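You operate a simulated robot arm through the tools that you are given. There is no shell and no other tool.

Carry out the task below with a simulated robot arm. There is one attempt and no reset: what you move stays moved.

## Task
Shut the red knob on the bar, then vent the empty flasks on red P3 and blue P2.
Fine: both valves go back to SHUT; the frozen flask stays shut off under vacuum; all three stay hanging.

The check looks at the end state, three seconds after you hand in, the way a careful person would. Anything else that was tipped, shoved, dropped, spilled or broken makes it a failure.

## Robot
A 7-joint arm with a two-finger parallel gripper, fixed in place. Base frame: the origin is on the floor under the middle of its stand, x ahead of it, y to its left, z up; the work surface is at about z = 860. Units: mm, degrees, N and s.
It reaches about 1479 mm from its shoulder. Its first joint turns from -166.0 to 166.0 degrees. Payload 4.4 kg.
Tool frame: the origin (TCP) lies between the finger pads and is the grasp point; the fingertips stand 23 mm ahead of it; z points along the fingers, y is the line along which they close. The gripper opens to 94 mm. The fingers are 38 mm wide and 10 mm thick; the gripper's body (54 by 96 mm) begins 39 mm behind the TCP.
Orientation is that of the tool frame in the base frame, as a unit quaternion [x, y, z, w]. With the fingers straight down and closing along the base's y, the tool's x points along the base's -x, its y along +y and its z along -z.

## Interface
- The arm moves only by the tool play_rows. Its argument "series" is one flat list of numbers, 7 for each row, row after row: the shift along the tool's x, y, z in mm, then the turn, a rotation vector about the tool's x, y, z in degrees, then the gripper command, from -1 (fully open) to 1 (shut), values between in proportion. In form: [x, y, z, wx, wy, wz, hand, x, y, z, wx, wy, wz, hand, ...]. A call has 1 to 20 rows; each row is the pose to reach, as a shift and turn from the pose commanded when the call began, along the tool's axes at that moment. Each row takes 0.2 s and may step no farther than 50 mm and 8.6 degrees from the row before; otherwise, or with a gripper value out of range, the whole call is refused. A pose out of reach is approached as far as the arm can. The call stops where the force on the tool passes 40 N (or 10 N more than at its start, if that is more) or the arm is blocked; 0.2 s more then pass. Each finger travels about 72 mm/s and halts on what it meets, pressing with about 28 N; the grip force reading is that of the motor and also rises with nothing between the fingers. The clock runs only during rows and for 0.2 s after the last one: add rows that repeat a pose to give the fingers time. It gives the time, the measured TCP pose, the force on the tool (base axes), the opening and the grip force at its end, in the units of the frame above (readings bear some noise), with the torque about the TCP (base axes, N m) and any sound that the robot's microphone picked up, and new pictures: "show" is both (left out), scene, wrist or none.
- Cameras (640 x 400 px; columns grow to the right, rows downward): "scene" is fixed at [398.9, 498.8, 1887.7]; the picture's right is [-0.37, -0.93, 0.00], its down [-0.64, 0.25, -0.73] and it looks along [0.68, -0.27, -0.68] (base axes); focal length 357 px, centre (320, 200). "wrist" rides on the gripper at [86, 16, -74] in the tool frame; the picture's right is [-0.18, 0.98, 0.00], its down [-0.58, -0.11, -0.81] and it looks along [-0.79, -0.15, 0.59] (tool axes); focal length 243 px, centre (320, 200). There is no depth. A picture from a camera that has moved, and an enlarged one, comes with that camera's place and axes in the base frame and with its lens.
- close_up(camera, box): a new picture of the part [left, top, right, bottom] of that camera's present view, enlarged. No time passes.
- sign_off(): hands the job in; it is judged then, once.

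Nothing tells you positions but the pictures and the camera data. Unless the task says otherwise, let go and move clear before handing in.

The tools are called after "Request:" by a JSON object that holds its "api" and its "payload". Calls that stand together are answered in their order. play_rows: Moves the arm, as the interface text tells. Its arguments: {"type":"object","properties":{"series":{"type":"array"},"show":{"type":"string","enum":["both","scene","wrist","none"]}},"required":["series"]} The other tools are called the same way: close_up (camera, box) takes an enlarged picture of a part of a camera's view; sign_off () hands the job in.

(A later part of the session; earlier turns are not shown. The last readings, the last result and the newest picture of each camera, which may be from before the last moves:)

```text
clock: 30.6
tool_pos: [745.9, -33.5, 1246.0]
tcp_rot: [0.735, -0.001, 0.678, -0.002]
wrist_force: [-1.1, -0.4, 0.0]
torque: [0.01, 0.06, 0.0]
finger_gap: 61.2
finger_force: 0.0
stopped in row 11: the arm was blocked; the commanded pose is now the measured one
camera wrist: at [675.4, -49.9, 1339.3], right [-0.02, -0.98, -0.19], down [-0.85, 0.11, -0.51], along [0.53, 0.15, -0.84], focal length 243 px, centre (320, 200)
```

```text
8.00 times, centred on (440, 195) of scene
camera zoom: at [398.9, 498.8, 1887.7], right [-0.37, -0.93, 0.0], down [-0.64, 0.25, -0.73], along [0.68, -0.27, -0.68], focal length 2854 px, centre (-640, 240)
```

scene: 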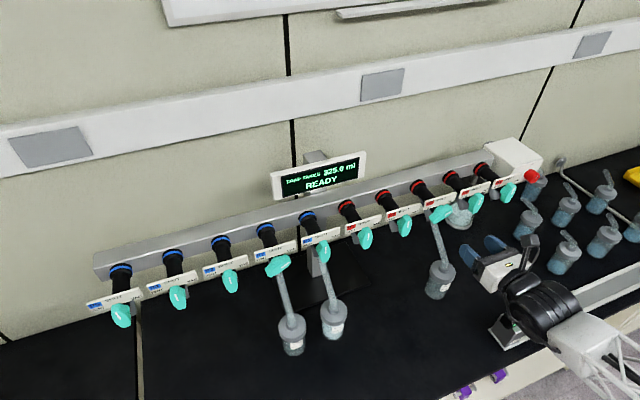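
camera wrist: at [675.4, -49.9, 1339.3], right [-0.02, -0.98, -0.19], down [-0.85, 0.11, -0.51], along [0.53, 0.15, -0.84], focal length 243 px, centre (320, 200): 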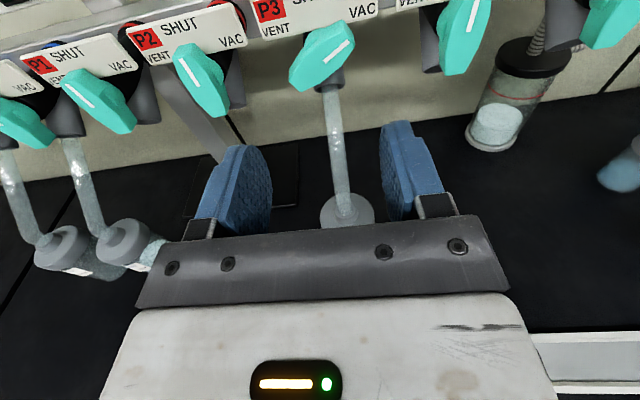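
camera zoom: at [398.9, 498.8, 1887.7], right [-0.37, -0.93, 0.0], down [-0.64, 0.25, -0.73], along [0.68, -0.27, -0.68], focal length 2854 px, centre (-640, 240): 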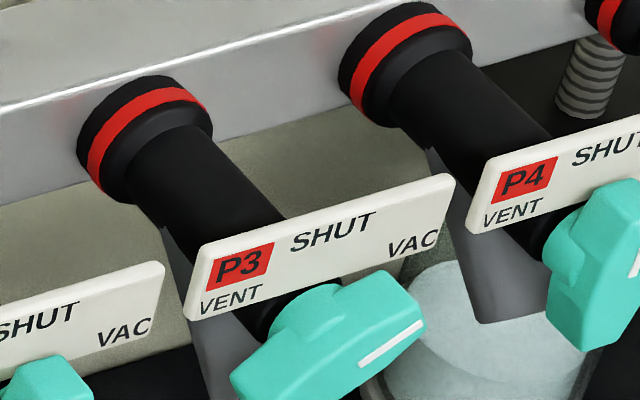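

P3's handle face centre computes to about (880,-34,1227.5), its pointer ~60° clockwise (VAC), with the label plate at x≈905 behind it. I'll level the gripper and move to x≈790 in front of P3, where the arm has room.

Request:
{"api": "play_rows", "payload": {"series": [-5, 0, 20, 0, 1.5, 0, -0.3, -15, 0.5, 45.3, 0, 4.62, 0, -0.3, -15, 0.5, 45.3, 0, 4.62, 0, -0.3, -15, 0.5, 45.3, 0, 4.62, 0, -0.3], "show": "both"}}

```text
clock: 31.6
tool_pos: [787.6, -36.6, 1230.9]
tcp_rot: [0.707, 0.002, 0.707, -0.005]
wrist_force: [0.0, 0.4, -0.4]
torque: [0.0, 0.0, -0.01]
finger_gap: 61.1
finger_force: 0.1
camera wrist: at [712.9, -52.5, 1316.7], right [0.01, -0.98, -0.19], down [-0.81, 0.1, -0.58], along [0.59, 0.16, -0.79], focal length 243 px, centre (320, 200)
```

scene: 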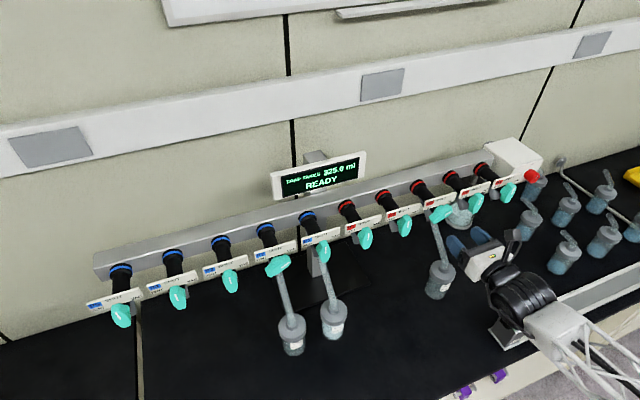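
wrist: 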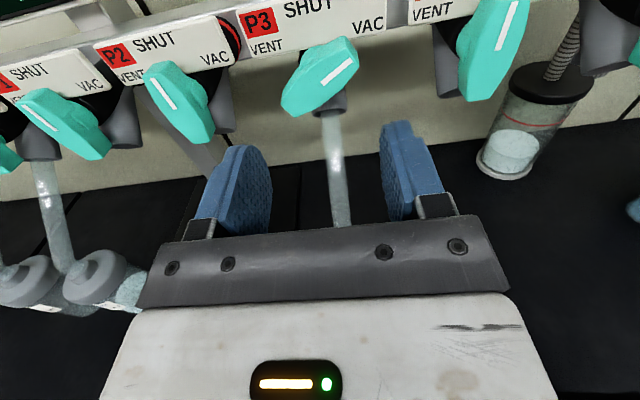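

The gripper is level in front of P3. Now I turn it +60° so the fingers will straddle the handle in its VAC position.

Request:
{"api": "play_rows", "payload": {"series": [0, 0, 0, 0, 0, 8.5, -0.2, 0, 0, 0, 0, 0, 17, -0.1, 0, 0, 0, 0, 0, 25.5, -0.1, 0, 0, 0, 0, 0, 34, -0.1, 0, 0, 0, 0, 0, 42.5, -0.1, 0, 0, 0, 0, 0, 51, -0.1, 0, 0, 0, 0, 0, 59.5, -0.1, 0, 0, 0, 0, 0, 60, -0.1, 0, 0, 0, 0, 0, 60, -0.1, 0, 0, 0, 0, 0, 60, -0.1], "show": "wrist"}}

Request:
{"api": "close_up", "payload": {"camera": "wrist", "box": [240, 20, 400, 120]}}

```text
clock: 33.9
tool_pos: [789.6, -36.7, 1230.2]
tcp_rot: [0.613, -0.353, 0.609, -0.358]
wrist_force: [0.3, 0.4, -0.7]
torque: [-0.05, 0.0, 0.0]
finger_gap: 51.8
finger_force: 0.1
camera wrist: at [713.0, -119.2, 1259.0], right [0.0, -0.33, -0.95], down [-0.81, 0.55, -0.19], along [0.58, 0.77, -0.26], focal length 243 px, centre (320, 200)
```

wrist: 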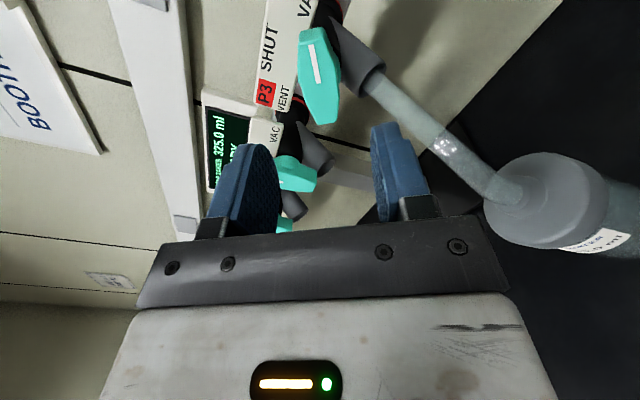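

```text
4.00 times, centred on (320, 70) of wrist
camera zoom: at [713.0, -119.2, 1259.0], right [0.0, -0.33, -0.95], down [-0.81, 0.55, -0.19], along [0.58, 0.77, -0.26], focal length 970 px, centre (320, 720)
```

zoom: 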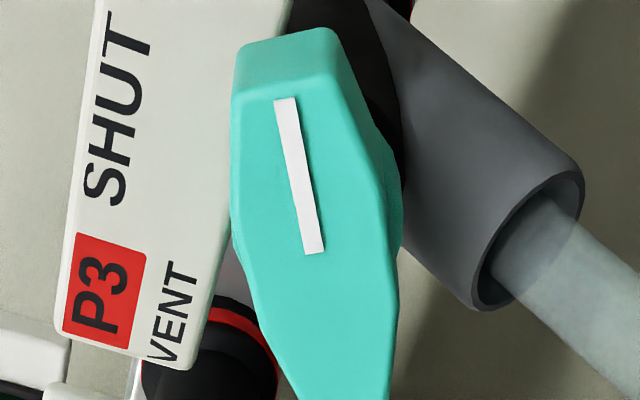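

The handle is seen end-on between the fingers. I'll enlarge its full outline to centre precisely.

Request:
{"api": "close_up", "payload": {"camera": "wrist", "box": [256, 20, 384, 130]}}

```text
3.64 times, centred on (320, 75) of wrist
camera zoom: at [713.0, -119.2, 1259.0], right [0.0, -0.33, -0.95], down [-0.81, 0.55, -0.19], along [0.58, 0.77, -0.26], focal length 882 px, centre (320, 654)
```

zoom: 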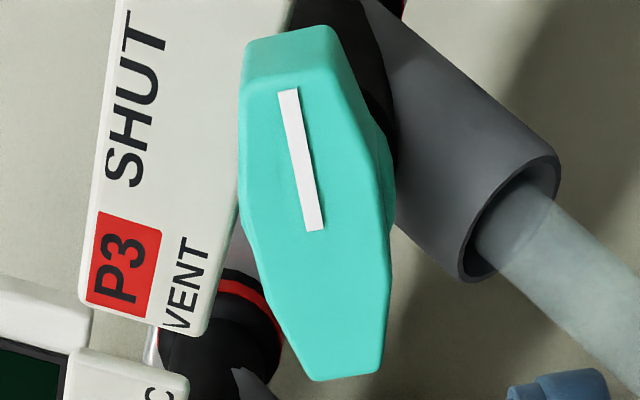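

The handle aligns with the gripper's 60° turn within a degree and is ~29 mm wide at its middle. I'll narrow the opening to ~42 mm and advance to just before the handle to check clearance against the nozzle below.

Request:
{"api": "play_rows", "payload": {"series": [-0.8, 0.3, 15, 0, 0, 0, 0.1, -1.5, 0.3, 40, 0, 0, 0, 0.1, -1.5, 0.3, 62, 0, 0, 0, 0.1, -1.5, 0.3, 62, 0, 0, 0, 0.1], "show": "wrist"}}

Request:
{"api": "close_up", "payload": {"camera": "wrist", "box": [220, 60, 420, 220]}}

Request:
{"api": "close_up", "payload": {"camera": "scene", "box": [400, 170, 528, 250]}}

```text
clock: 34.9
tool_pos: [850.2, -39.2, 1230.8]
tcp_rot: [0.614, -0.352, 0.609, -0.357]
wrist_force: [-0.1, 0.4, -0.3]
torque: [0.01, 0.03, 0.05]
finger_gap: 42.1
finger_force: 0.0
out of reach, approached as far as the arm can: row 2, 3, 4
camera wrist: at [774.5, -122.9, 1259.8], right [0.0, -0.33, -0.94], down [-0.81, 0.55, -0.19], along [0.58, 0.77, -0.26], focal length 243 px, centre (320, 200)
```

wrist: 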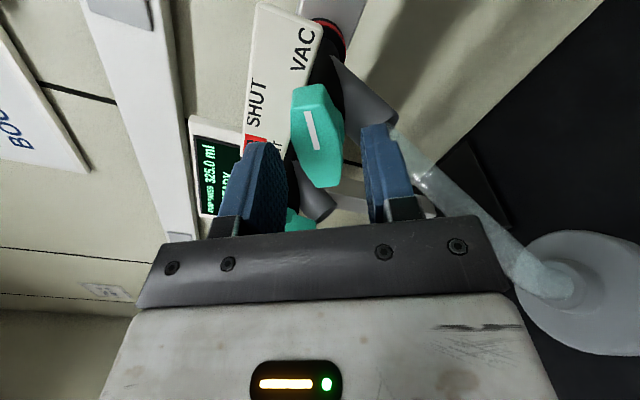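

```text
2.50 times, centred on (320, 140) of wrist
camera zoom: at [774.5, -122.9, 1259.8], right [0.0, -0.33, -0.94], down [-0.81, 0.55, -0.19], along [0.58, 0.77, -0.26], focal length 606 px, centre (320, 350)
```

zoom: 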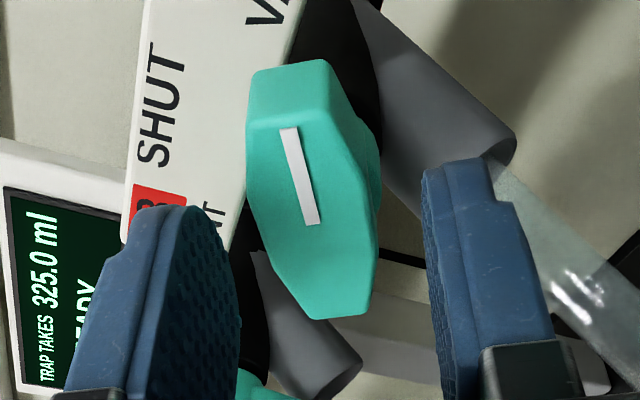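

```text
5.00 times, centred on (464, 210) of scene
camera zoom: at [398.9, 498.8, 1887.7], right [-0.37, -0.93, 0.0], down [-0.64, 0.25, -0.73], along [0.68, -0.27, -0.68], focal length 1784 px, centre (-400, 150)
```

zoom: 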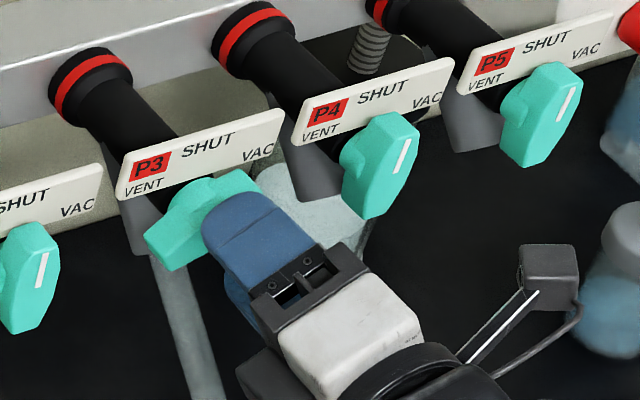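

The arm flagged this straight-on pose as out of reach (wrist nearly aligned with the forearm), though nothing was touched. I'll back out and tilt the gripper 20° about its closing axis, so it approaches from the pointer side; the pads stay parallel to the handle and the wrist gets room.

Request:
{"api": "play_rows", "payload": {"series": [0, 0, -25, 0, 0, 0, 0.1, 0, 0, -60, 0, 0, 0, 0.1, 0, 0, -60, 0, -5, 0, 0.1, 0, 0, -60, 0, -10, 0, 0.1, 0, 0, -60, 0, -15, 0, 0.1, 0, 0, -60, 0, -20, 0, 0.1, 0, 0, -60, 0, -20, 0, 0.1, 0, 0, -60, 0, -20, 0, 0.1], "show": "wrist"}}

```text
clock: 36.6
tool_pos: [789.7, -38.0, 1229.7]
tcp_rot: [0.708, -0.288, 0.496, -0.412]
wrist_force: [0.5, -0.3, 0.1]
torque: [0.02, -0.02, -0.02]
finger_gap: 42.2
finger_force: 0.1
camera wrist: at [747.8, -139.0, 1269.1], right [-0.06, -0.34, -0.94], down [-0.96, 0.29, -0.04], along [0.29, 0.9, -0.34], focal length 243 px, centre (320, 200)
```

wrist: 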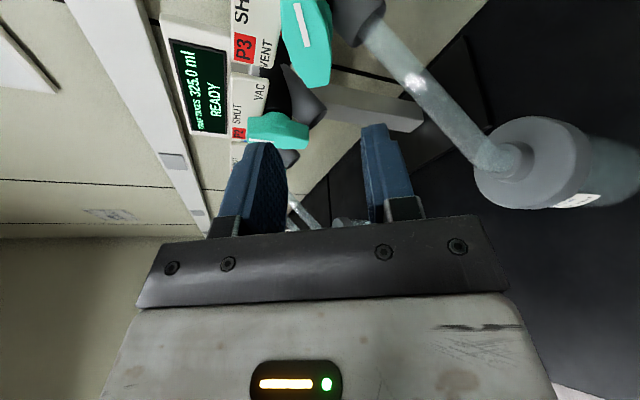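

The tilted pose was reached without trouble. I'll move along base x to about 30 mm short of the grasp and check the alignment.

Request:
{"api": "play_rows", "payload": {"series": [7.2, -0.4, 25, 0, 0, 0, 0.1, 14.4, -0.7, 50.1, 0, 0, 0, 0.1, 14.4, -0.7, 50.1, 0, 0, 0, 0.1, 14.4, -0.7, 50.1, 0, 0, 0, 0.1], "show": "both"}}

Request:
{"api": "close_up", "payload": {"camera": "wrist", "box": [230, 60, 422, 180]}}

Request:
{"api": "close_up", "payload": {"camera": "scene", "box": [400, 170, 528, 250]}}

```text
clock: 37.6
tool_pos: [840.7, -36.0, 1229.7]
tcp_rot: [0.707, -0.288, 0.497, -0.413]
wrist_force: [-0.3, -0.1, 0.1]
torque: [0.0, 0.01, 0.01]
finger_gap: 42.3
finger_force: 0.2
camera wrist: at [799.4, -136.1, 1268.1], right [-0.06, -0.34, -0.94], down [-0.96, 0.29, -0.04], along [0.29, 0.9, -0.34], focal length 243 px, centre (320, 200)
```

scene: 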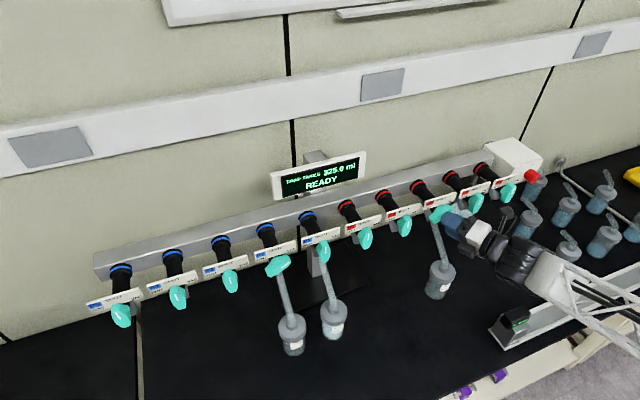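
wrist: 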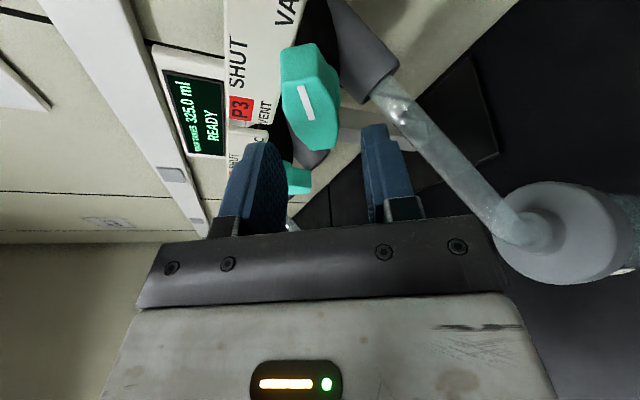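

```text
3.33 times, centred on (326, 120) of wrist
camera zoom: at [799.4, -136.1, 1268.1], right [-0.06, -0.34, -0.94], down [-0.96, 0.29, -0.04], along [0.29, 0.9, -0.34], focal length 809 px, centre (300, 467)
```

zoom: 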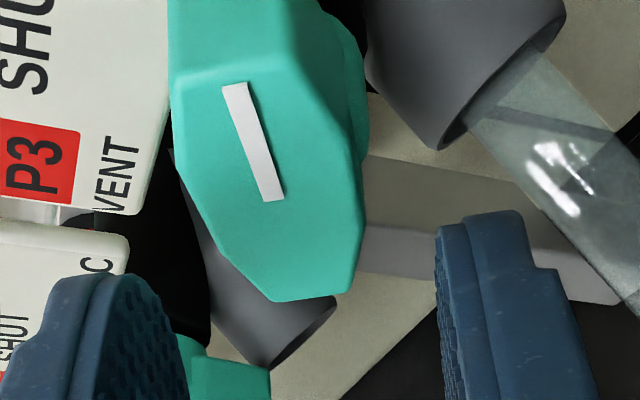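

```text
5.00 times, centred on (464, 210) of scene
camera zoom: at [398.9, 498.8, 1887.7], right [-0.37, -0.93, 0.0], down [-0.64, 0.25, -0.73], along [0.68, -0.27, -0.68], focal length 1784 px, centre (-400, 150)
```

zoom: 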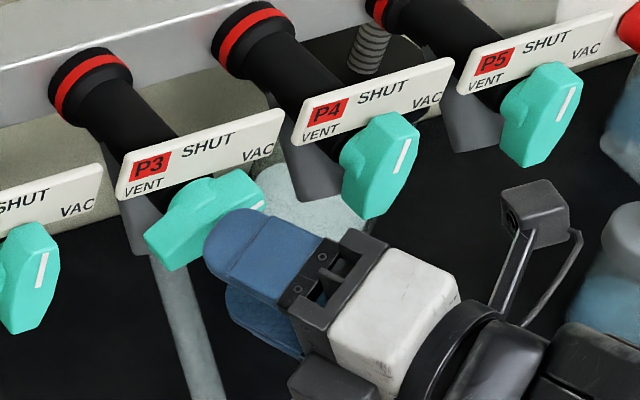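

The handle centre refines to about (874.5,-34.4,1230.5). I'll advance the last ~26 mm with a small centring correction, fingers still open.

Request:
{"api": "play_rows", "payload": {"series": [4, -0.8, 12.5, 0, 0, 0, 0.1, 8.1, -1.5, 25, 0, 0, 0, 0.1, 8.1, -1.5, 25, 0, 0, 0, 0.1], "show": "both"}}

Request:
{"api": "close_up", "payload": {"camera": "wrist", "box": [220, 80, 412, 230]}}

Request:
{"api": "close_up", "payload": {"camera": "scene", "box": [400, 170, 528, 250]}}

```text
clock: 38.5
tool_pos: [867.3, -33.8, 1229.3]
tcp_rot: [0.708, -0.288, 0.497, -0.411]
wrist_force: [0.5, -0.2, 0.1]
torque: [-0.04, 0.02, -0.01]
finger_gap: 42.2
finger_force: 0.1
camera wrist: at [825.0, -134.8, 1268.4], right [-0.06, -0.34, -0.94], down [-0.96, 0.29, -0.04], along [0.29, 0.9, -0.34], focal length 243 px, centre (320, 200)
```

scene: 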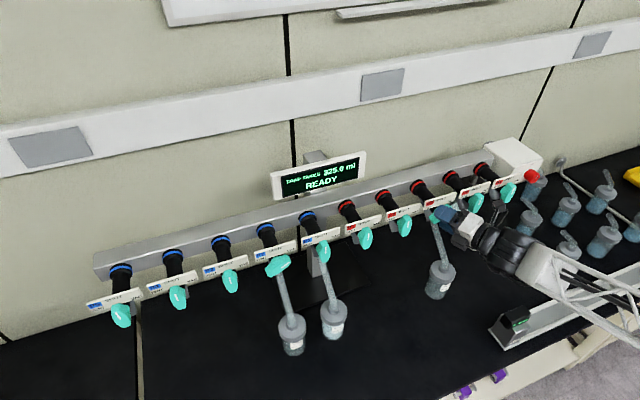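
wrist: 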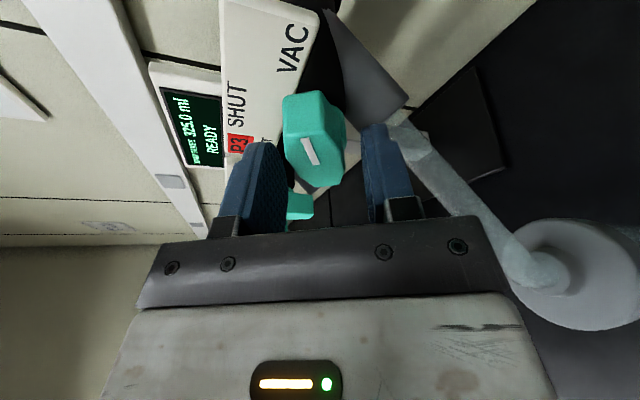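

```text
2.67 times, centred on (316, 155) of wrist
camera zoom: at [825.0, -134.8, 1268.4], right [-0.06, -0.34, -0.94], down [-0.96, 0.29, -0.04], along [0.29, 0.9, -0.34], focal length 647 px, centre (331, 320)
```

zoom: 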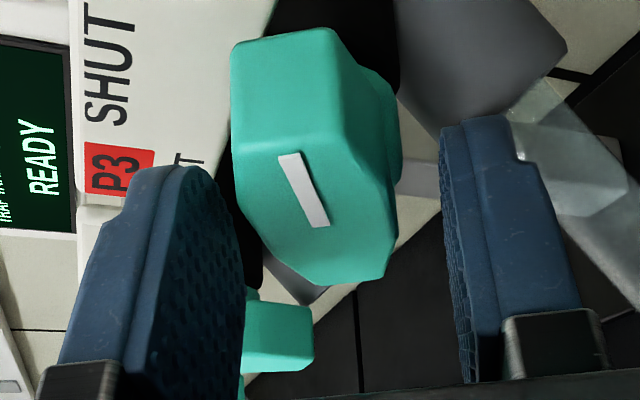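

```text
5.00 times, centred on (464, 210) of scene
camera zoom: at [398.9, 498.8, 1887.7], right [-0.37, -0.93, 0.0], down [-0.64, 0.25, -0.73], along [0.68, -0.27, -0.68], focal length 1784 px, centre (-400, 150)
```

zoom: 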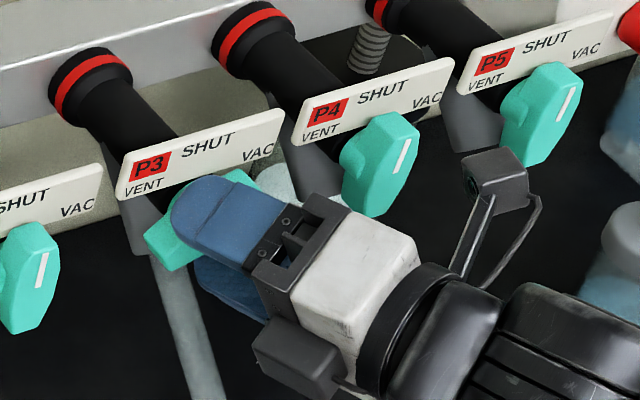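

The handle sits between the pads with clearance from the label plate and nozzle. I'll close on it and read the force.

Request:
{"api": "play_rows", "payload": {"series": [0, -0.6, 0, 0, 0, 0, 0.1, 0, -0.6, 0, 0, 0, 0, 0.3, 0, -0.6, 0, 0, 0, 0, 0.6, 0, -0.6, 0, 0, 0, 0, 1, 0, -0.6, 0, 0, 0, 0, 1], "show": "wrist"}}

Request:
{"api": "close_up", "payload": {"camera": "wrist", "box": [220, 80, 412, 230]}}

```text
clock: 39.6
tool_pos: [868.3, -35.2, 1228.8]
tcp_rot: [0.708, -0.288, 0.497, -0.411]
wrist_force: [3.1, -4.4, -3.7]
torque: [-0.31, 0.01, -0.28]
finger_gap: 19.8
finger_force: 44.9
camera wrist: at [825.1, -134.6, 1269.0], right [-0.06, -0.34, -0.94], down [-0.96, 0.29, -0.04], along [0.29, 0.9, -0.34], focal length 243 px, centre (320, 200)
```

wrist: 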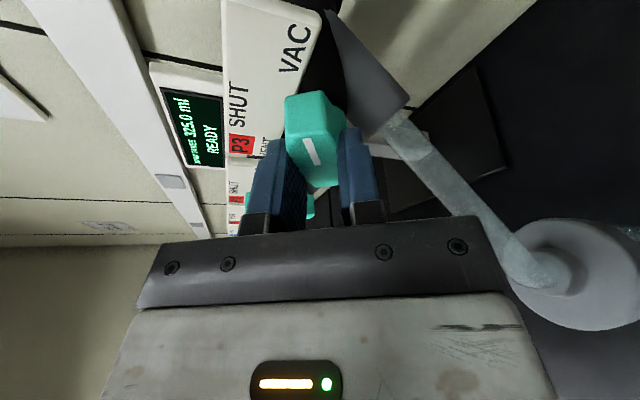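

```text
2.67 times, centred on (316, 155) of wrist
camera zoom: at [825.1, -134.6, 1269.0], right [-0.06, -0.34, -0.94], down [-0.96, 0.29, -0.04], along [0.29, 0.9, -0.34], focal length 647 px, centre (331, 320)
```

zoom: 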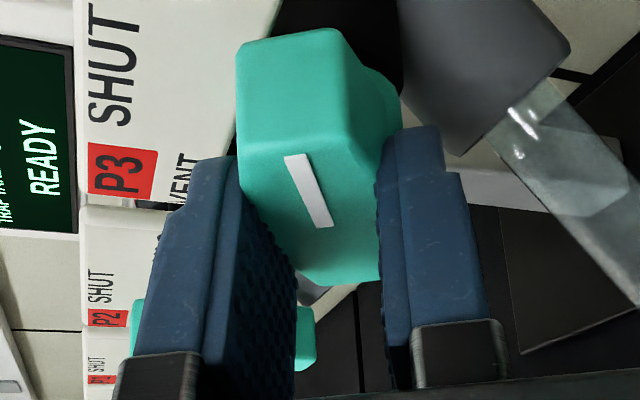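

The handle is gripped at 19.8 mm with only ~6 N of side load. I'll start turning counter-clockwise about the port axis, slowly, and check.

Request:
{"api": "play_rows", "payload": {"series": [0, 0, 0, -0.85, 0, -2.35, 1, 0, 0, 0, -1.71, 0, -4.7, 1, 0, 0, 0, -2.57, 0, -7.05, 1, 0, 0, 0, -3.42, 0, -9.4, 1, 0, 0, 0, -4.28, 0, -11.75, 1, 0, 0, 0, -5.13, 0, -14.1, 1], "show": "wrist"}}

```text
clock: 41.0
tool_pos: [867.0, -34.6, 1230.0]
tcp_rot: [0.756, -0.221, 0.53, -0.316]
wrist_force: [-26.5, -9.6, -16.9]
torque: [-0.02, 0.18, -0.13]
finger_gap: 19.7
finger_force: 44.8
camera wrist: at [825.2, -121.1, 1293.8], right [-0.06, -0.57, -0.82], down [-0.96, 0.27, -0.11], along [0.29, 0.78, -0.56], focal length 243 px, centre (320, 200)
```

wrist: 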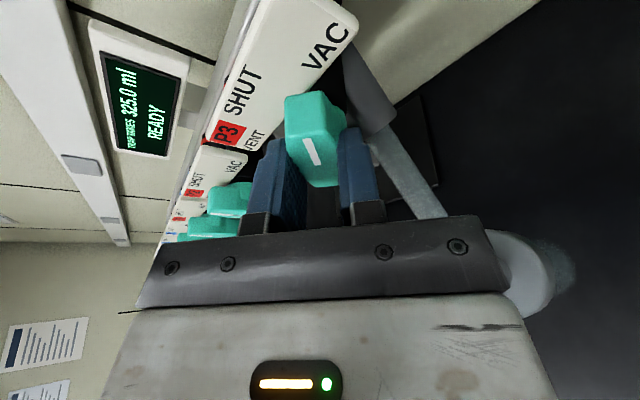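

The handle follows, but side strain builds when clamped. I'll open the fingers by about 3 mm so they act as a loose fork, then continue turning past SHUT.

Request:
{"api": "play_rows", "payload": {"series": [0, 0, 0, 0, 0, 0, 0.52, 0, 0, 0, 0, 0, 0, 0.52, 0, 0, 0, -1.37, 0, -3.76, 0.52, 0, 0, 0, -2.74, 0, -7.52, 0.52, 0, 0, 0, -4.1, 0, -11.28, 0.52, 0, 0, 0, -5.47, 0, -15.04, 0.52, 0, 0, 0, -6.84, 0, -18.8, 0.52, 0, 0, 0, -8.21, 0, -22.56, 0.52, 0, 0, 0, -9.58, 0, -26.32, 0.52, 0, 0, 0, -10.94, 0, -30.08, 0.52, 0, 0, 0, -12.31, 0, -33.84, 0.52, 0, 0, 0, -13.68, 0, -37.6, 0.52, 0, 0, 0, -15.39, 0, -42.3, 0.52], "show": "both"}}

```text
clock: 43.9
tool_pos: [868.8, -35.2, 1229.9]
tcp_rot: [0.819, -0.001, 0.574, -0.002]
wrist_force: [0.8, -0.2, -0.5]
torque: [-0.01, 0.0, 0.01]
finger_gap: 22.6
finger_force: 0.0
camera wrist: at [826.4, -49.7, 1337.3], right [-0.06, -0.98, -0.18], down [-0.96, 0.11, -0.27], along [0.29, 0.15, -0.95], focal length 243 px, centre (320, 200)
```

scene: 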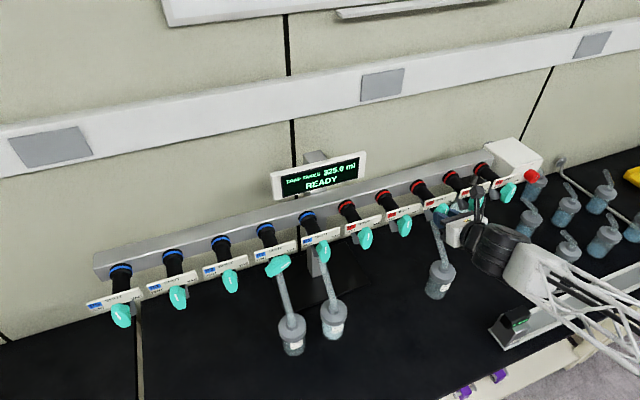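
wrist: 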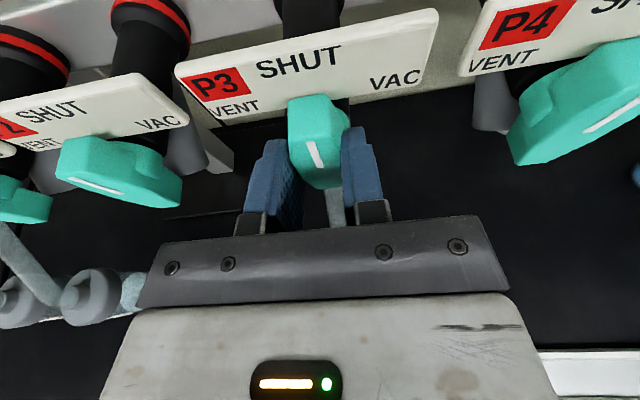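

The loose fork turns the handle with almost no load, now at SHUT. I'll continue another ~62° to VENT.

Request:
{"api": "play_rows", "payload": {"series": [0, 0, 0, -1.71, 0, -4.7, 0.52, 0, 0, 0, -3.42, 0, -9.4, 0.52, 0, 0, 0, -5.13, 0, -14.1, 0.52, 0, 0, 0, -6.84, 0, -18.8, 0.52, 0, 0, 0, -8.55, 0, -23.5, 0.52, 0, 0, 0, -10.26, 0, -28.2, 0.52, 0, 0, 0, -11.97, 0, -32.9, 0.52, 0, 0, 0, -13.68, 0, -37.6, 0.52, 0, 0, 0, -15.39, 0, -42.3, 0.52, 0, 0, 0, -17.1, 0, -47, 0.52, 0, 0, 0, -18.81, 0, -51.7, 0.52, 0, 0, 0, -20.52, 0, -56.4, 0.52, 0, 0, 0, -21.2, 0, -58.3, 0.52], "show": "both"}}

Request:
{"api": "close_up", "payload": {"camera": "wrist", "box": [220, 60, 420, 200]}}

```text
clock: 46.6
tool_pos: [868.8, -34.5, 1229.3]
tcp_rot: [0.702, 0.294, 0.493, 0.421]
wrist_force: [-0.4, -0.6, -0.5]
torque: [-0.01, -0.02, -0.02]
finger_gap: 22.5
finger_force: 0.2
camera wrist: at [826.8, 53.3, 1295.2], right [-0.06, -0.62, 0.78], down [-0.96, -0.19, -0.23], along [0.29, -0.76, -0.58], focal length 243 px, centre (320, 200)
```

scene: 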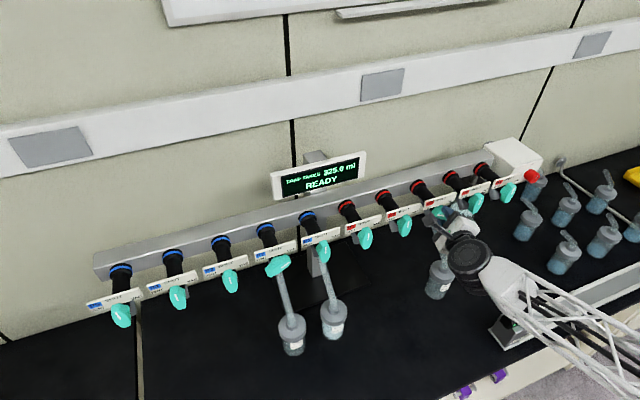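
wrist: 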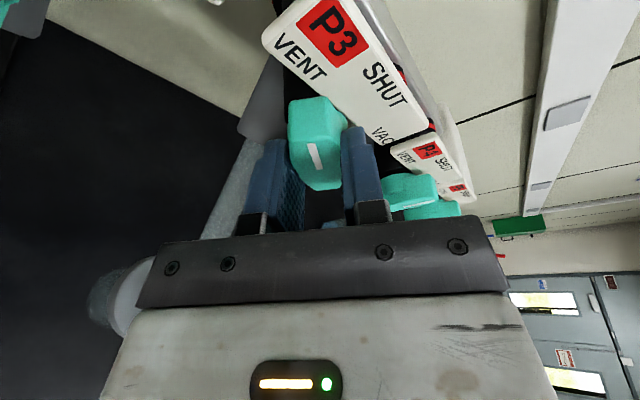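

```text
2.86 times, centred on (320, 130) of wrist
camera zoom: at [826.8, 53.3, 1295.2], right [-0.06, -0.62, 0.78], down [-0.96, -0.19, -0.23], along [0.29, -0.76, -0.58], focal length 693 px, centre (320, 400)
```

zoom: 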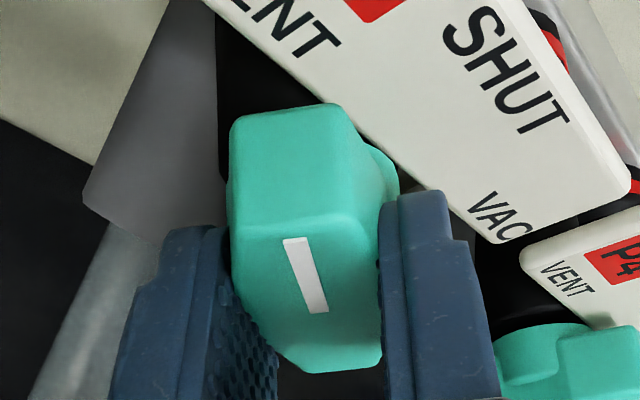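

The gripper is at about -62° with the handle following. I'll settle at -60° and close gently to square the handle exactly onto VENT, listening for a hiss.

Request:
{"api": "play_rows", "payload": {"series": [0, 0, 0, 0.5, 0, 1.4, 0.55, 0, 0, 0, 0.5, 0, 1.4, 0.75, 0, 0, 0, 0.5, 0, 1.4, 1, 0, 0, 0, 0.5, 0, 1.4, 1, 0, 0, 0, 0.5, 0, 1.4, 1], "show": "both"}}

Request:
{"api": "close_up", "payload": {"camera": "wrist", "box": [220, 60, 420, 200]}}

Request:
{"api": "close_up", "payload": {"camera": "scene", "box": [260, 140, 380, 215]}}

```text
clock: 47.9
tool_pos: [868.7, -34.4, 1229.7]
tcp_rot: [0.708, 0.287, 0.497, 0.411]
wrist_force: [6.1, -1.4, 2.4]
torque: [0.23, 0.35, -0.24]
finger_gap: 19.7
finger_force: 44.5
camera wrist: at [826.4, 51.3, 1297.9], right [-0.06, -0.64, 0.77], down [-0.96, -0.18, -0.23], along [0.29, -0.75, -0.6], focal length 243 px, centre (320, 200)
```

scene: 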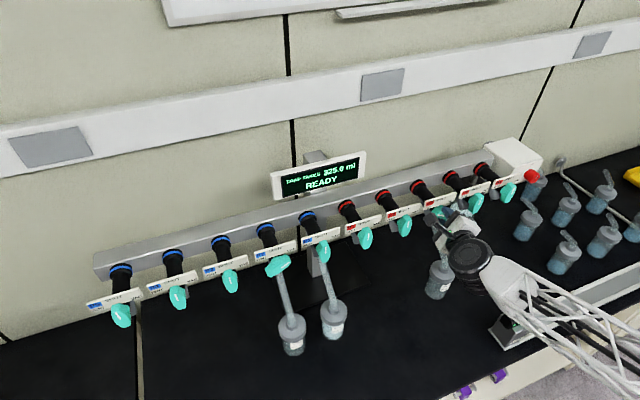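
wrist: 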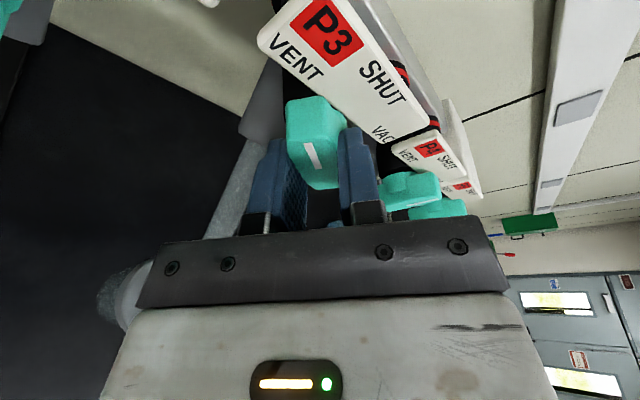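

```text
2.86 times, centred on (320, 130) of wrist
camera zoom: at [826.4, 51.3, 1297.9], right [-0.06, -0.64, 0.77], down [-0.96, -0.18, -0.23], along [0.29, -0.75, -0.6], focal length 693 px, centre (320, 400)
```

zoom: 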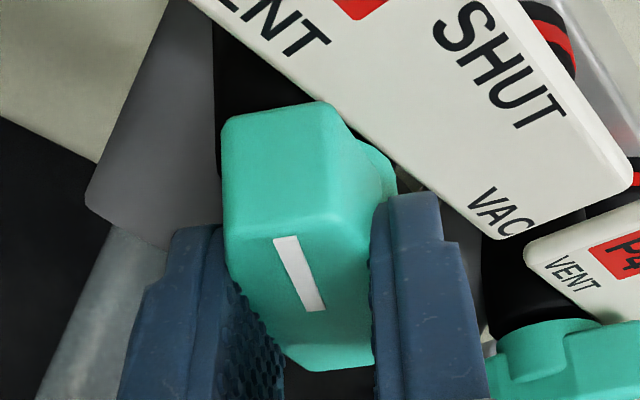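

```text
5.33 times, centred on (320, 178) of scene
camera zoom: at [398.9, 498.8, 1887.7], right [-0.37, -0.93, 0.0], down [-0.64, 0.25, -0.73], along [0.68, -0.27, -0.68], focal length 1903 px, centre (320, 320)
```

zoom: 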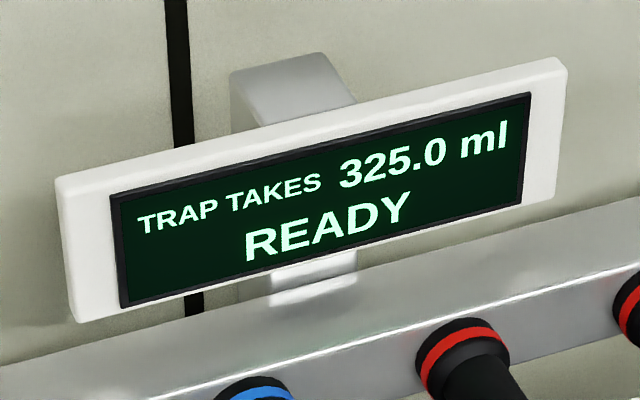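

The handle is square at -60° (VENT side). I'll hold here for some seconds so that air can enter, and note any sound.

Request:
{"api": "play_rows", "payload": {"series": [0, 0, 0, 0, 0, 0, 1, 0, 0, 0, 0, 0, 0, 1, 0, 0, 0, 0, 0, 0, 1, 0, 0, 0, 0, 0, 0, 1, 0, 0, 0, 0, 0, 0, 1, 0, 0, 0, 0, 0, 0, 1, 0, 0, 0, 0, 0, 0, 1, 0, 0, 0, 0, 0, 0, 1, 0, 0, 0, 0, 0, 0, 1, 0, 0, 0, 0, 0, 0, 1], "show": "scene"}}

Request:
{"api": "close_up", "payload": {"camera": "scene", "box": [400, 180, 496, 300]}}

```text
clock: 50.0
tool_pos: [868.3, -33.6, 1230.1]
tcp_rot: [0.708, 0.287, 0.496, 0.413]
wrist_force: [7.5, -4.0, 2.7]
torque: [0.21, 0.34, -0.01]
finger_gap: 19.6
finger_force: 44.6
```

scene: 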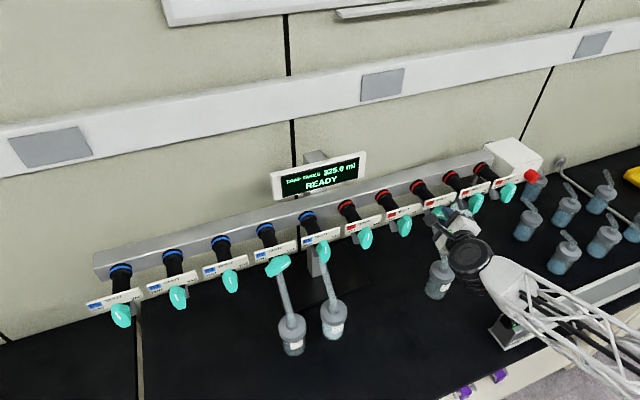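

```text
3.33 times, centred on (448, 240) of scene
camera zoom: at [398.9, 498.8, 1887.7], right [-0.37, -0.93, 0.0], down [-0.64, 0.25, -0.73], along [0.68, -0.27, -0.68], focal length 1189 px, centre (-107, 67)
```

zoom: 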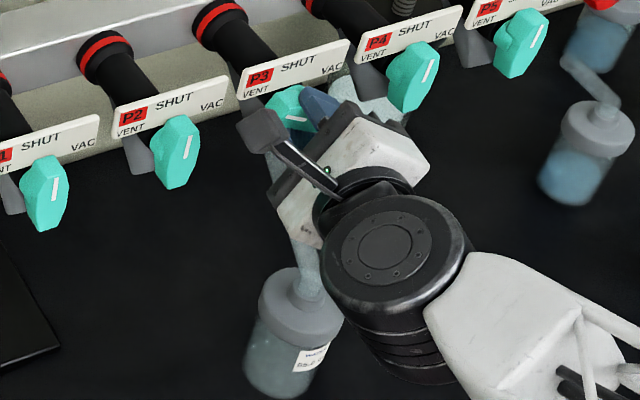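

No sound yet, so I'll check whether the handle is at its end stop by opening the fork slightly and nudging a further 10°.

Request:
{"api": "play_rows", "payload": {"series": [0, 0, 0, 0, 0, 0, 0.52, 0, 0, 0, 0, 0, 0, 0.52, 0, 0, 0, -0.68, 0, -1.88, 0.52, 0, 0, 0, -1.37, 0, -3.76, 0.52, 0, 0, 0, -2.05, 0, -5.64, 0.52, 0, 0, 0, -2.74, 0, -7.52, 0.52, 0, 0, 0, -3.42, 0, -9.4, 0.52], "show": "wrist"}}

Request:
{"api": "close_up", "payload": {"camera": "wrist", "box": [220, 60, 420, 200]}}

```text
clock: 51.6
tool_pos: [868.8, -33.3, 1230.4]
tcp_rot: [0.67, 0.33, 0.47, 0.471]
wrist_force: [2.9, 9.6, -6.2]
torque: [2.64, 0.42, 0.26]
finger_gap: 26.0
finger_force: 45.2
camera wrist: at [826.5, 62.1, 1281.9], right [-0.06, -0.5, 0.87], down [-0.96, -0.22, -0.19], along [0.29, -0.84, -0.46], focal length 243 px, centre (320, 200)
```

wrist: 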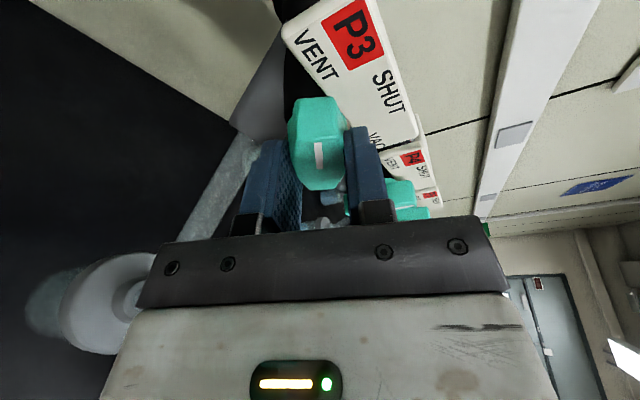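

```text
2.86 times, centred on (320, 130) of wrist
camera zoom: at [826.5, 62.1, 1281.9], right [-0.06, -0.5, 0.87], down [-0.96, -0.22, -0.19], along [0.29, -0.84, -0.46], focal length 693 px, centre (320, 400)
```

zoom: 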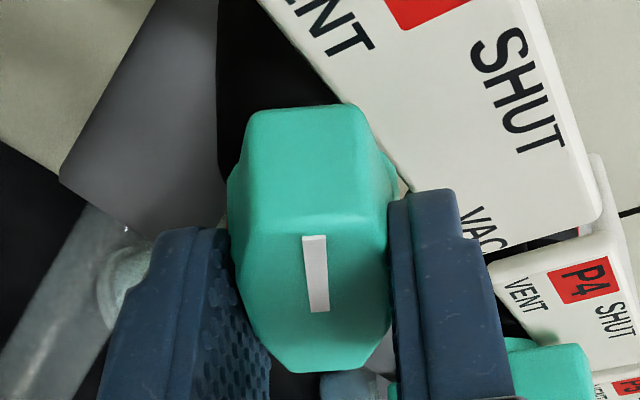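

There is a hard stop at -60° (torque rose to 2.6 N·m), so the handle is fully at VENT. I'll relax back to -60° and wait a few more seconds.

Request:
{"api": "play_rows", "payload": {"series": [0, 0, 0, 0.85, 0, 2.35, 0.52, 0, 0, 0, 1.71, 0, 4.7, 0.52, 0, 0, 0, 2.57, 0, 7.05, 0.52, 0, 0, 0, 3.1, 0, 8.5, 0.52, 0, 0, 0, 3.1, 0, 8.5, 0.52, 0, 0, 0, 3.1, 0, 8.5, 0.52, 0, 0, 0, 3.1, 0, 8.5, 0.52, 0, 0, 0, 3.1, 0, 8.5, 0.52, 0, 0, 0, 3.1, 0, 8.5, 0.52, 0, 0, 0, 3.1, 0, 8.5, 0.52, 0, 0, 0, 3.1, 0, 8.5, 0.52, 0, 0, 0, 3.1, 0, 8.5, 0.52, 0, 0, 0, 3.1, 0, 8.5, 0.52, 0, 0, 0, 3.1, 0, 8.5, 0.52, 0, 0, 0, 3.1, 0, 8.5, 0.52, 0, 0, 0, 3.1, 0, 8.5, 0.52, 0, 0, 0, 3.1, 0, 8.5, 0.52, 0, 0, 0, 3.1, 0, 8.5, 0.52, 0, 0, 0, 3.1, 0, 8.5, 0.52, 0, 0, 0, 3.1, 0, 8.5, 0.52], "show": "both"}}

```text
clock: 55.9
tool_pos: [869.1, -34.4, 1229.7]
tcp_rot: [0.704, 0.292, 0.495, 0.417]
wrist_force: [0.1, -0.2, -0.5]
torque: [-0.02, 0.02, 0.0]
finger_gap: 22.6
finger_force: 0.1
camera wrist: at [826.1, 52.3, 1296.4], right [-0.06, -0.62, 0.78], down [-0.96, -0.18, -0.23], along [0.29, -0.76, -0.59], focal length 243 px, centre (320, 200)
```

scene: 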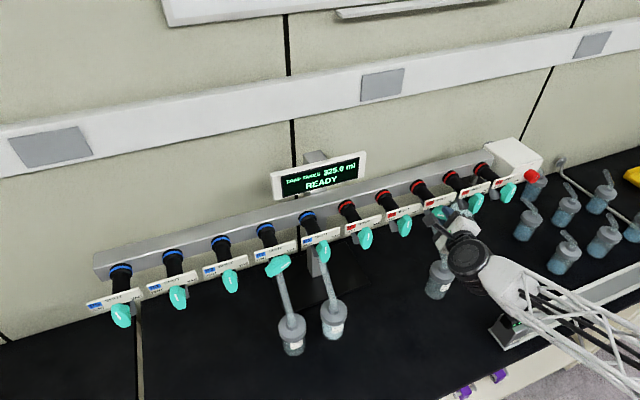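
wrist: 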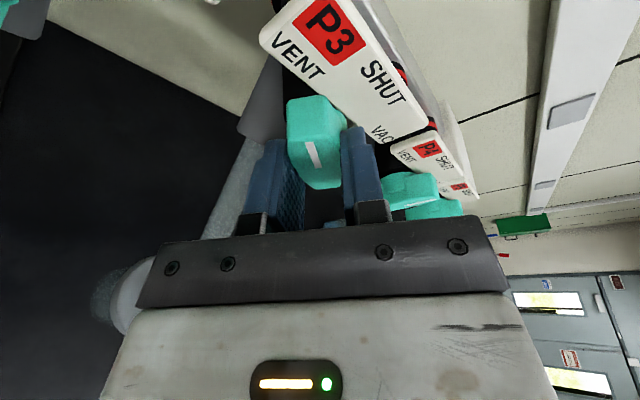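

Everything is calm at VENT for about 9 s now. I'll turn the handle back +61.5° to SHUT with the loose fork.

Request:
{"api": "play_rows", "payload": {"series": [0, 0, 0, 0, 0, 0, 0.52, 0, 0, 0, 0, 0, 0, 0.52, 0, 0, 0, 0, 0, 0, 0.52, 0, 0, 0, 0, 0, 0, 0.52, 0, 0, 0, 1.71, 0, 4.7, 0.52, 0, 0, 0, 3.42, 0, 9.4, 0.52, 0, 0, 0, 5.13, 0, 14.1, 0.52, 0, 0, 0, 6.84, 0, 18.8, 0.52, 0, 0, 0, 8.55, 0, 23.5, 0.52, 0, 0, 0, 10.26, 0, 28.2, 0.52, 0, 0, 0, 11.97, 0, 32.9, 0.52, 0, 0, 0, 13.68, 0, 37.6, 0.52, 0, 0, 0, 15.39, 0, 42.3, 0.52, 0, 0, 0, 17.1, 0, 47, 0.52, 0, 0, 0, 18.81, 0, 51.7, 0.52, 0, 0, 0, 20.52, 0, 56.4, 0.52, 0, 0, 0, 21.03, 0, 57.8, 0.52, 0, 0, 0, 21.03, 0, 57.8, 0.52], "show": "wrist"}}

Request:
{"api": "close_up", "payload": {"camera": "wrist", "box": [180, 0, 460, 200]}}

```text
clock: 59.6
tool_pos: [868.9, -32.9, 1230.0]
tcp_rot: [0.819, -0.001, 0.574, -0.003]
wrist_force: [-0.2, -0.1, -0.7]
torque: [-0.01, -0.04, 0.02]
finger_gap: 23.0
finger_force: 0.1
camera wrist: at [825.8, -49.7, 1337.0], right [-0.06, -0.98, -0.18], down [-0.96, 0.11, -0.27], along [0.29, 0.15, -0.95], focal length 243 px, centre (320, 200)
```

wrist: 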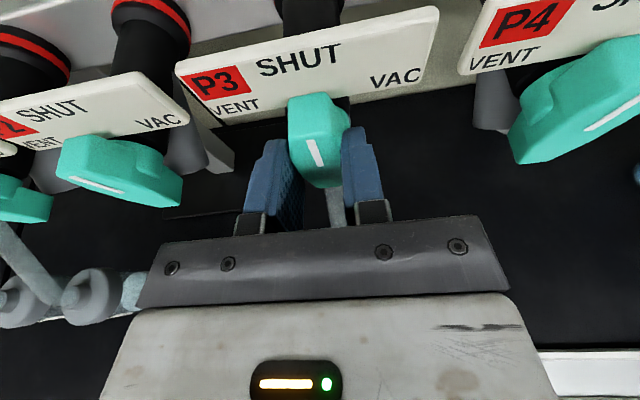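

```text
2.00 times, centred on (320, 100) of wrist
camera zoom: at [825.8, -49.7, 1337.0], right [-0.06, -0.98, -0.18], down [-0.96, 0.11, -0.27], along [0.29, 0.15, -0.95], focal length 485 px, centre (320, 400)
```

zoom: 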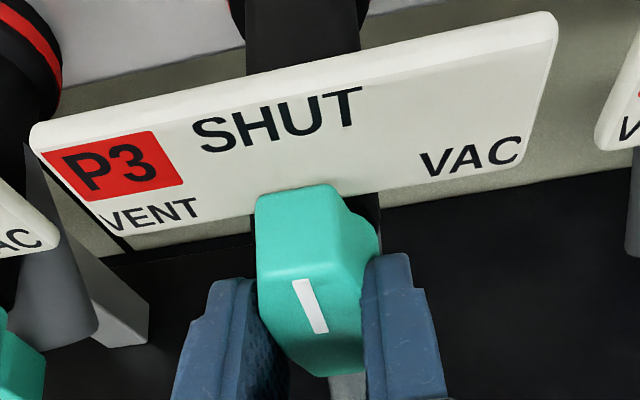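

Gripper roll reads within 0.3° of upright. I'll now close on the handle to square it exactly with SHUT, then open again.

Request:
{"api": "play_rows", "payload": {"series": [0, 0, 0, 0, 0, 0, 0.7, 0, 0, 0, 0, 0, 0, 1, 0, 0, 0, 0, 0, 0, 1, 0, 0, 0, 0, 0, 0, 1], "show": "wrist"}}

Request:
{"api": "close_up", "payload": {"camera": "wrist", "box": [180, 0, 460, 200]}}

```text
clock: 60.6
tool_pos: [867.6, -35.0, 1230.6]
tcp_rot: [0.819, -0.002, 0.574, -0.002]
wrist_force: [1.0, -35.8, -1.8]
torque: [-0.05, -0.06, -0.35]
finger_gap: 20.2
finger_force: 45.1
camera wrist: at [825.8, -50.8, 1336.9], right [-0.06, -0.98, -0.18], down [-0.96, 0.11, -0.27], along [0.29, 0.15, -0.95], focal length 243 px, centre (320, 200)
```

wrist: 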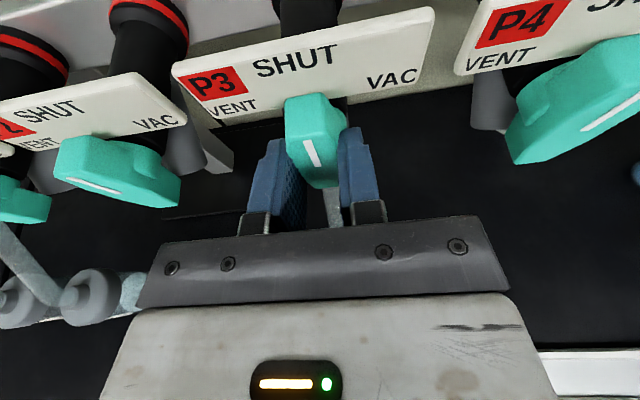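

```text
2.00 times, centred on (320, 100) of wrist
camera zoom: at [825.8, -50.8, 1336.9], right [-0.06, -0.98, -0.18], down [-0.96, 0.11, -0.27], along [0.29, 0.15, -0.95], focal length 485 px, centre (320, 400)
```

zoom: 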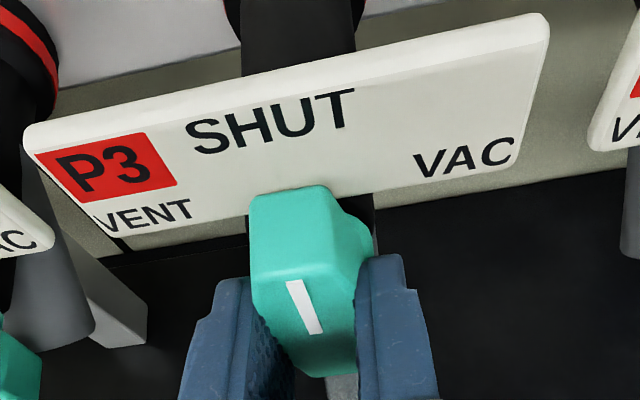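

The grip is off-centre by ~1.5 mm (35 N sideways), so I'll shift toward -y base to let the pads square the handle fully, then check.

Request:
{"api": "play_rows", "payload": {"series": [0, 0.8, 0, 0, 0, 0, 1, 0, 1.6, 0, 0, 0, 0, 1, 0, 2.2, 0, 0, 0, 0, 1, 0, 2.2, 0, 0, 0, 0, 1], "show": "none"}}

```text
clock: 61.6
tool_pos: [867.8, -34.9, 1229.2]
tcp_rot: [0.818, -0.001, 0.575, -0.003]
wrist_force: [-28.3, 9.5, -7.8]
torque: [0.0, 0.05, 0.03]
finger_gap: 20.0
finger_force: 44.8
```

Lateral load is now small and the gap is ~20 mm. I'll open fully enough and back straight out, then inspect P3's handle.

Request:
{"api": "play_rows", "payload": {"series": [0, 0, 0, 0, 0, 0, 0.6, 0, 0, 0, 0, 0, 0, 0.2, 0, 0, 0, 0, 0, 0, 0.1, 0, 0, 0, 0, 0, 0, 0.1, -6.8, 0, -18.8, 0, 0, 0, 0.1, -17.1, 0, -47, 0, 0, 0, 0.1, -25.7, 0, -70.5, 0, 0, 0, 0.1, -25.7, 0, -70.5, 0, 0, 0, 0.1], "show": "both"}}

Request:
{"api": "close_up", "payload": {"camera": "wrist", "box": [180, 0, 460, 160]}}

Request:
{"api": "close_up", "payload": {"camera": "scene", "box": [376, 160, 536, 260]}}

```text
clock: 63.5
tool_pos: [793.7, -38.0, 1228.5]
tcp_rot: [0.819, -0.001, 0.574, -0.002]
wrist_force: [-0.9, -0.9, -0.1]
torque: [0.02, -0.01, -0.04]
finger_gap: 42.4
finger_force: 0.1
camera wrist: at [751.7, -53.3, 1337.0], right [-0.06, -0.98, -0.18], down [-0.96, 0.11, -0.27], along [0.29, 0.15, -0.95], focal length 243 px, centre (320, 200)
```

scene: 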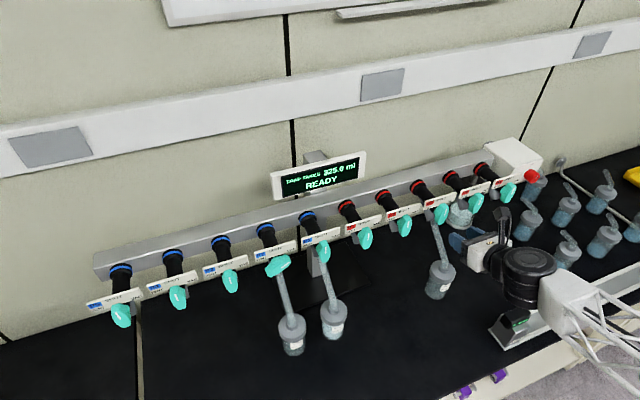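
wrist: 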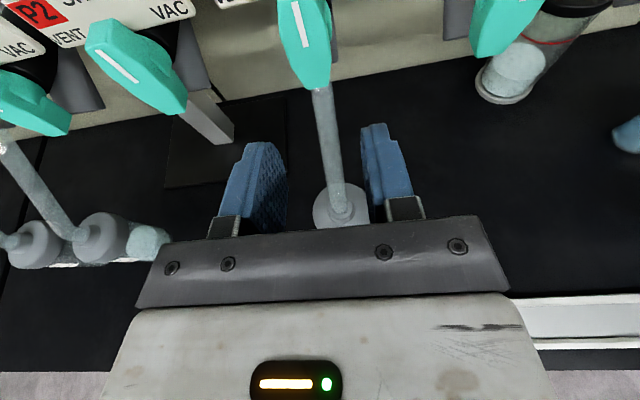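

```text
2.29 times, centred on (320, 80) of wrist
camera zoom: at [751.7, -53.3, 1337.0], right [-0.06, -0.98, -0.18], down [-0.96, 0.11, -0.27], along [0.29, 0.15, -0.95], focal length 555 px, centre (320, 474)
```

zoom: 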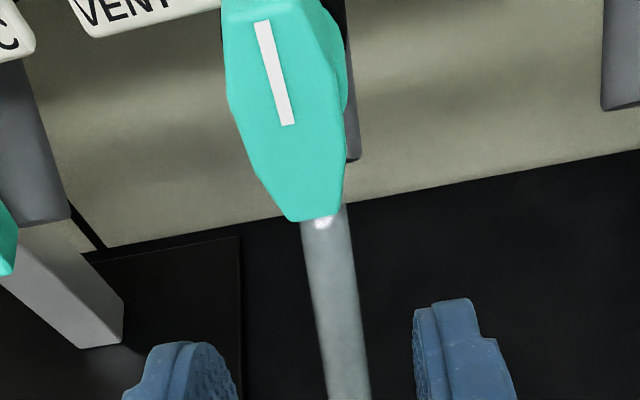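

```text
4.00 times, centred on (456, 210) of scene
camera zoom: at [398.9, 498.8, 1887.7], right [-0.37, -0.93, 0.0], down [-0.64, 0.25, -0.73], along [0.68, -0.27, -0.68], focal length 1427 px, centre (-224, 160)
```

zoom: 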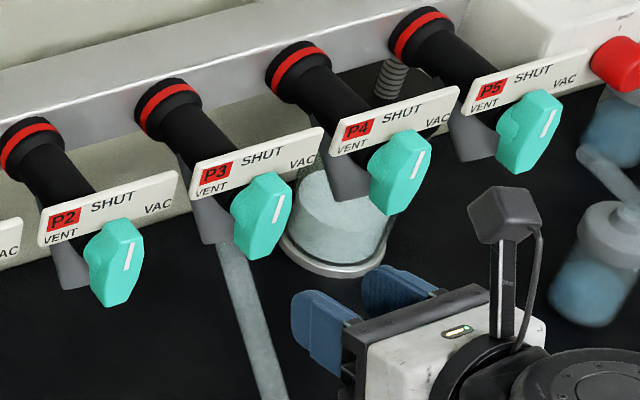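

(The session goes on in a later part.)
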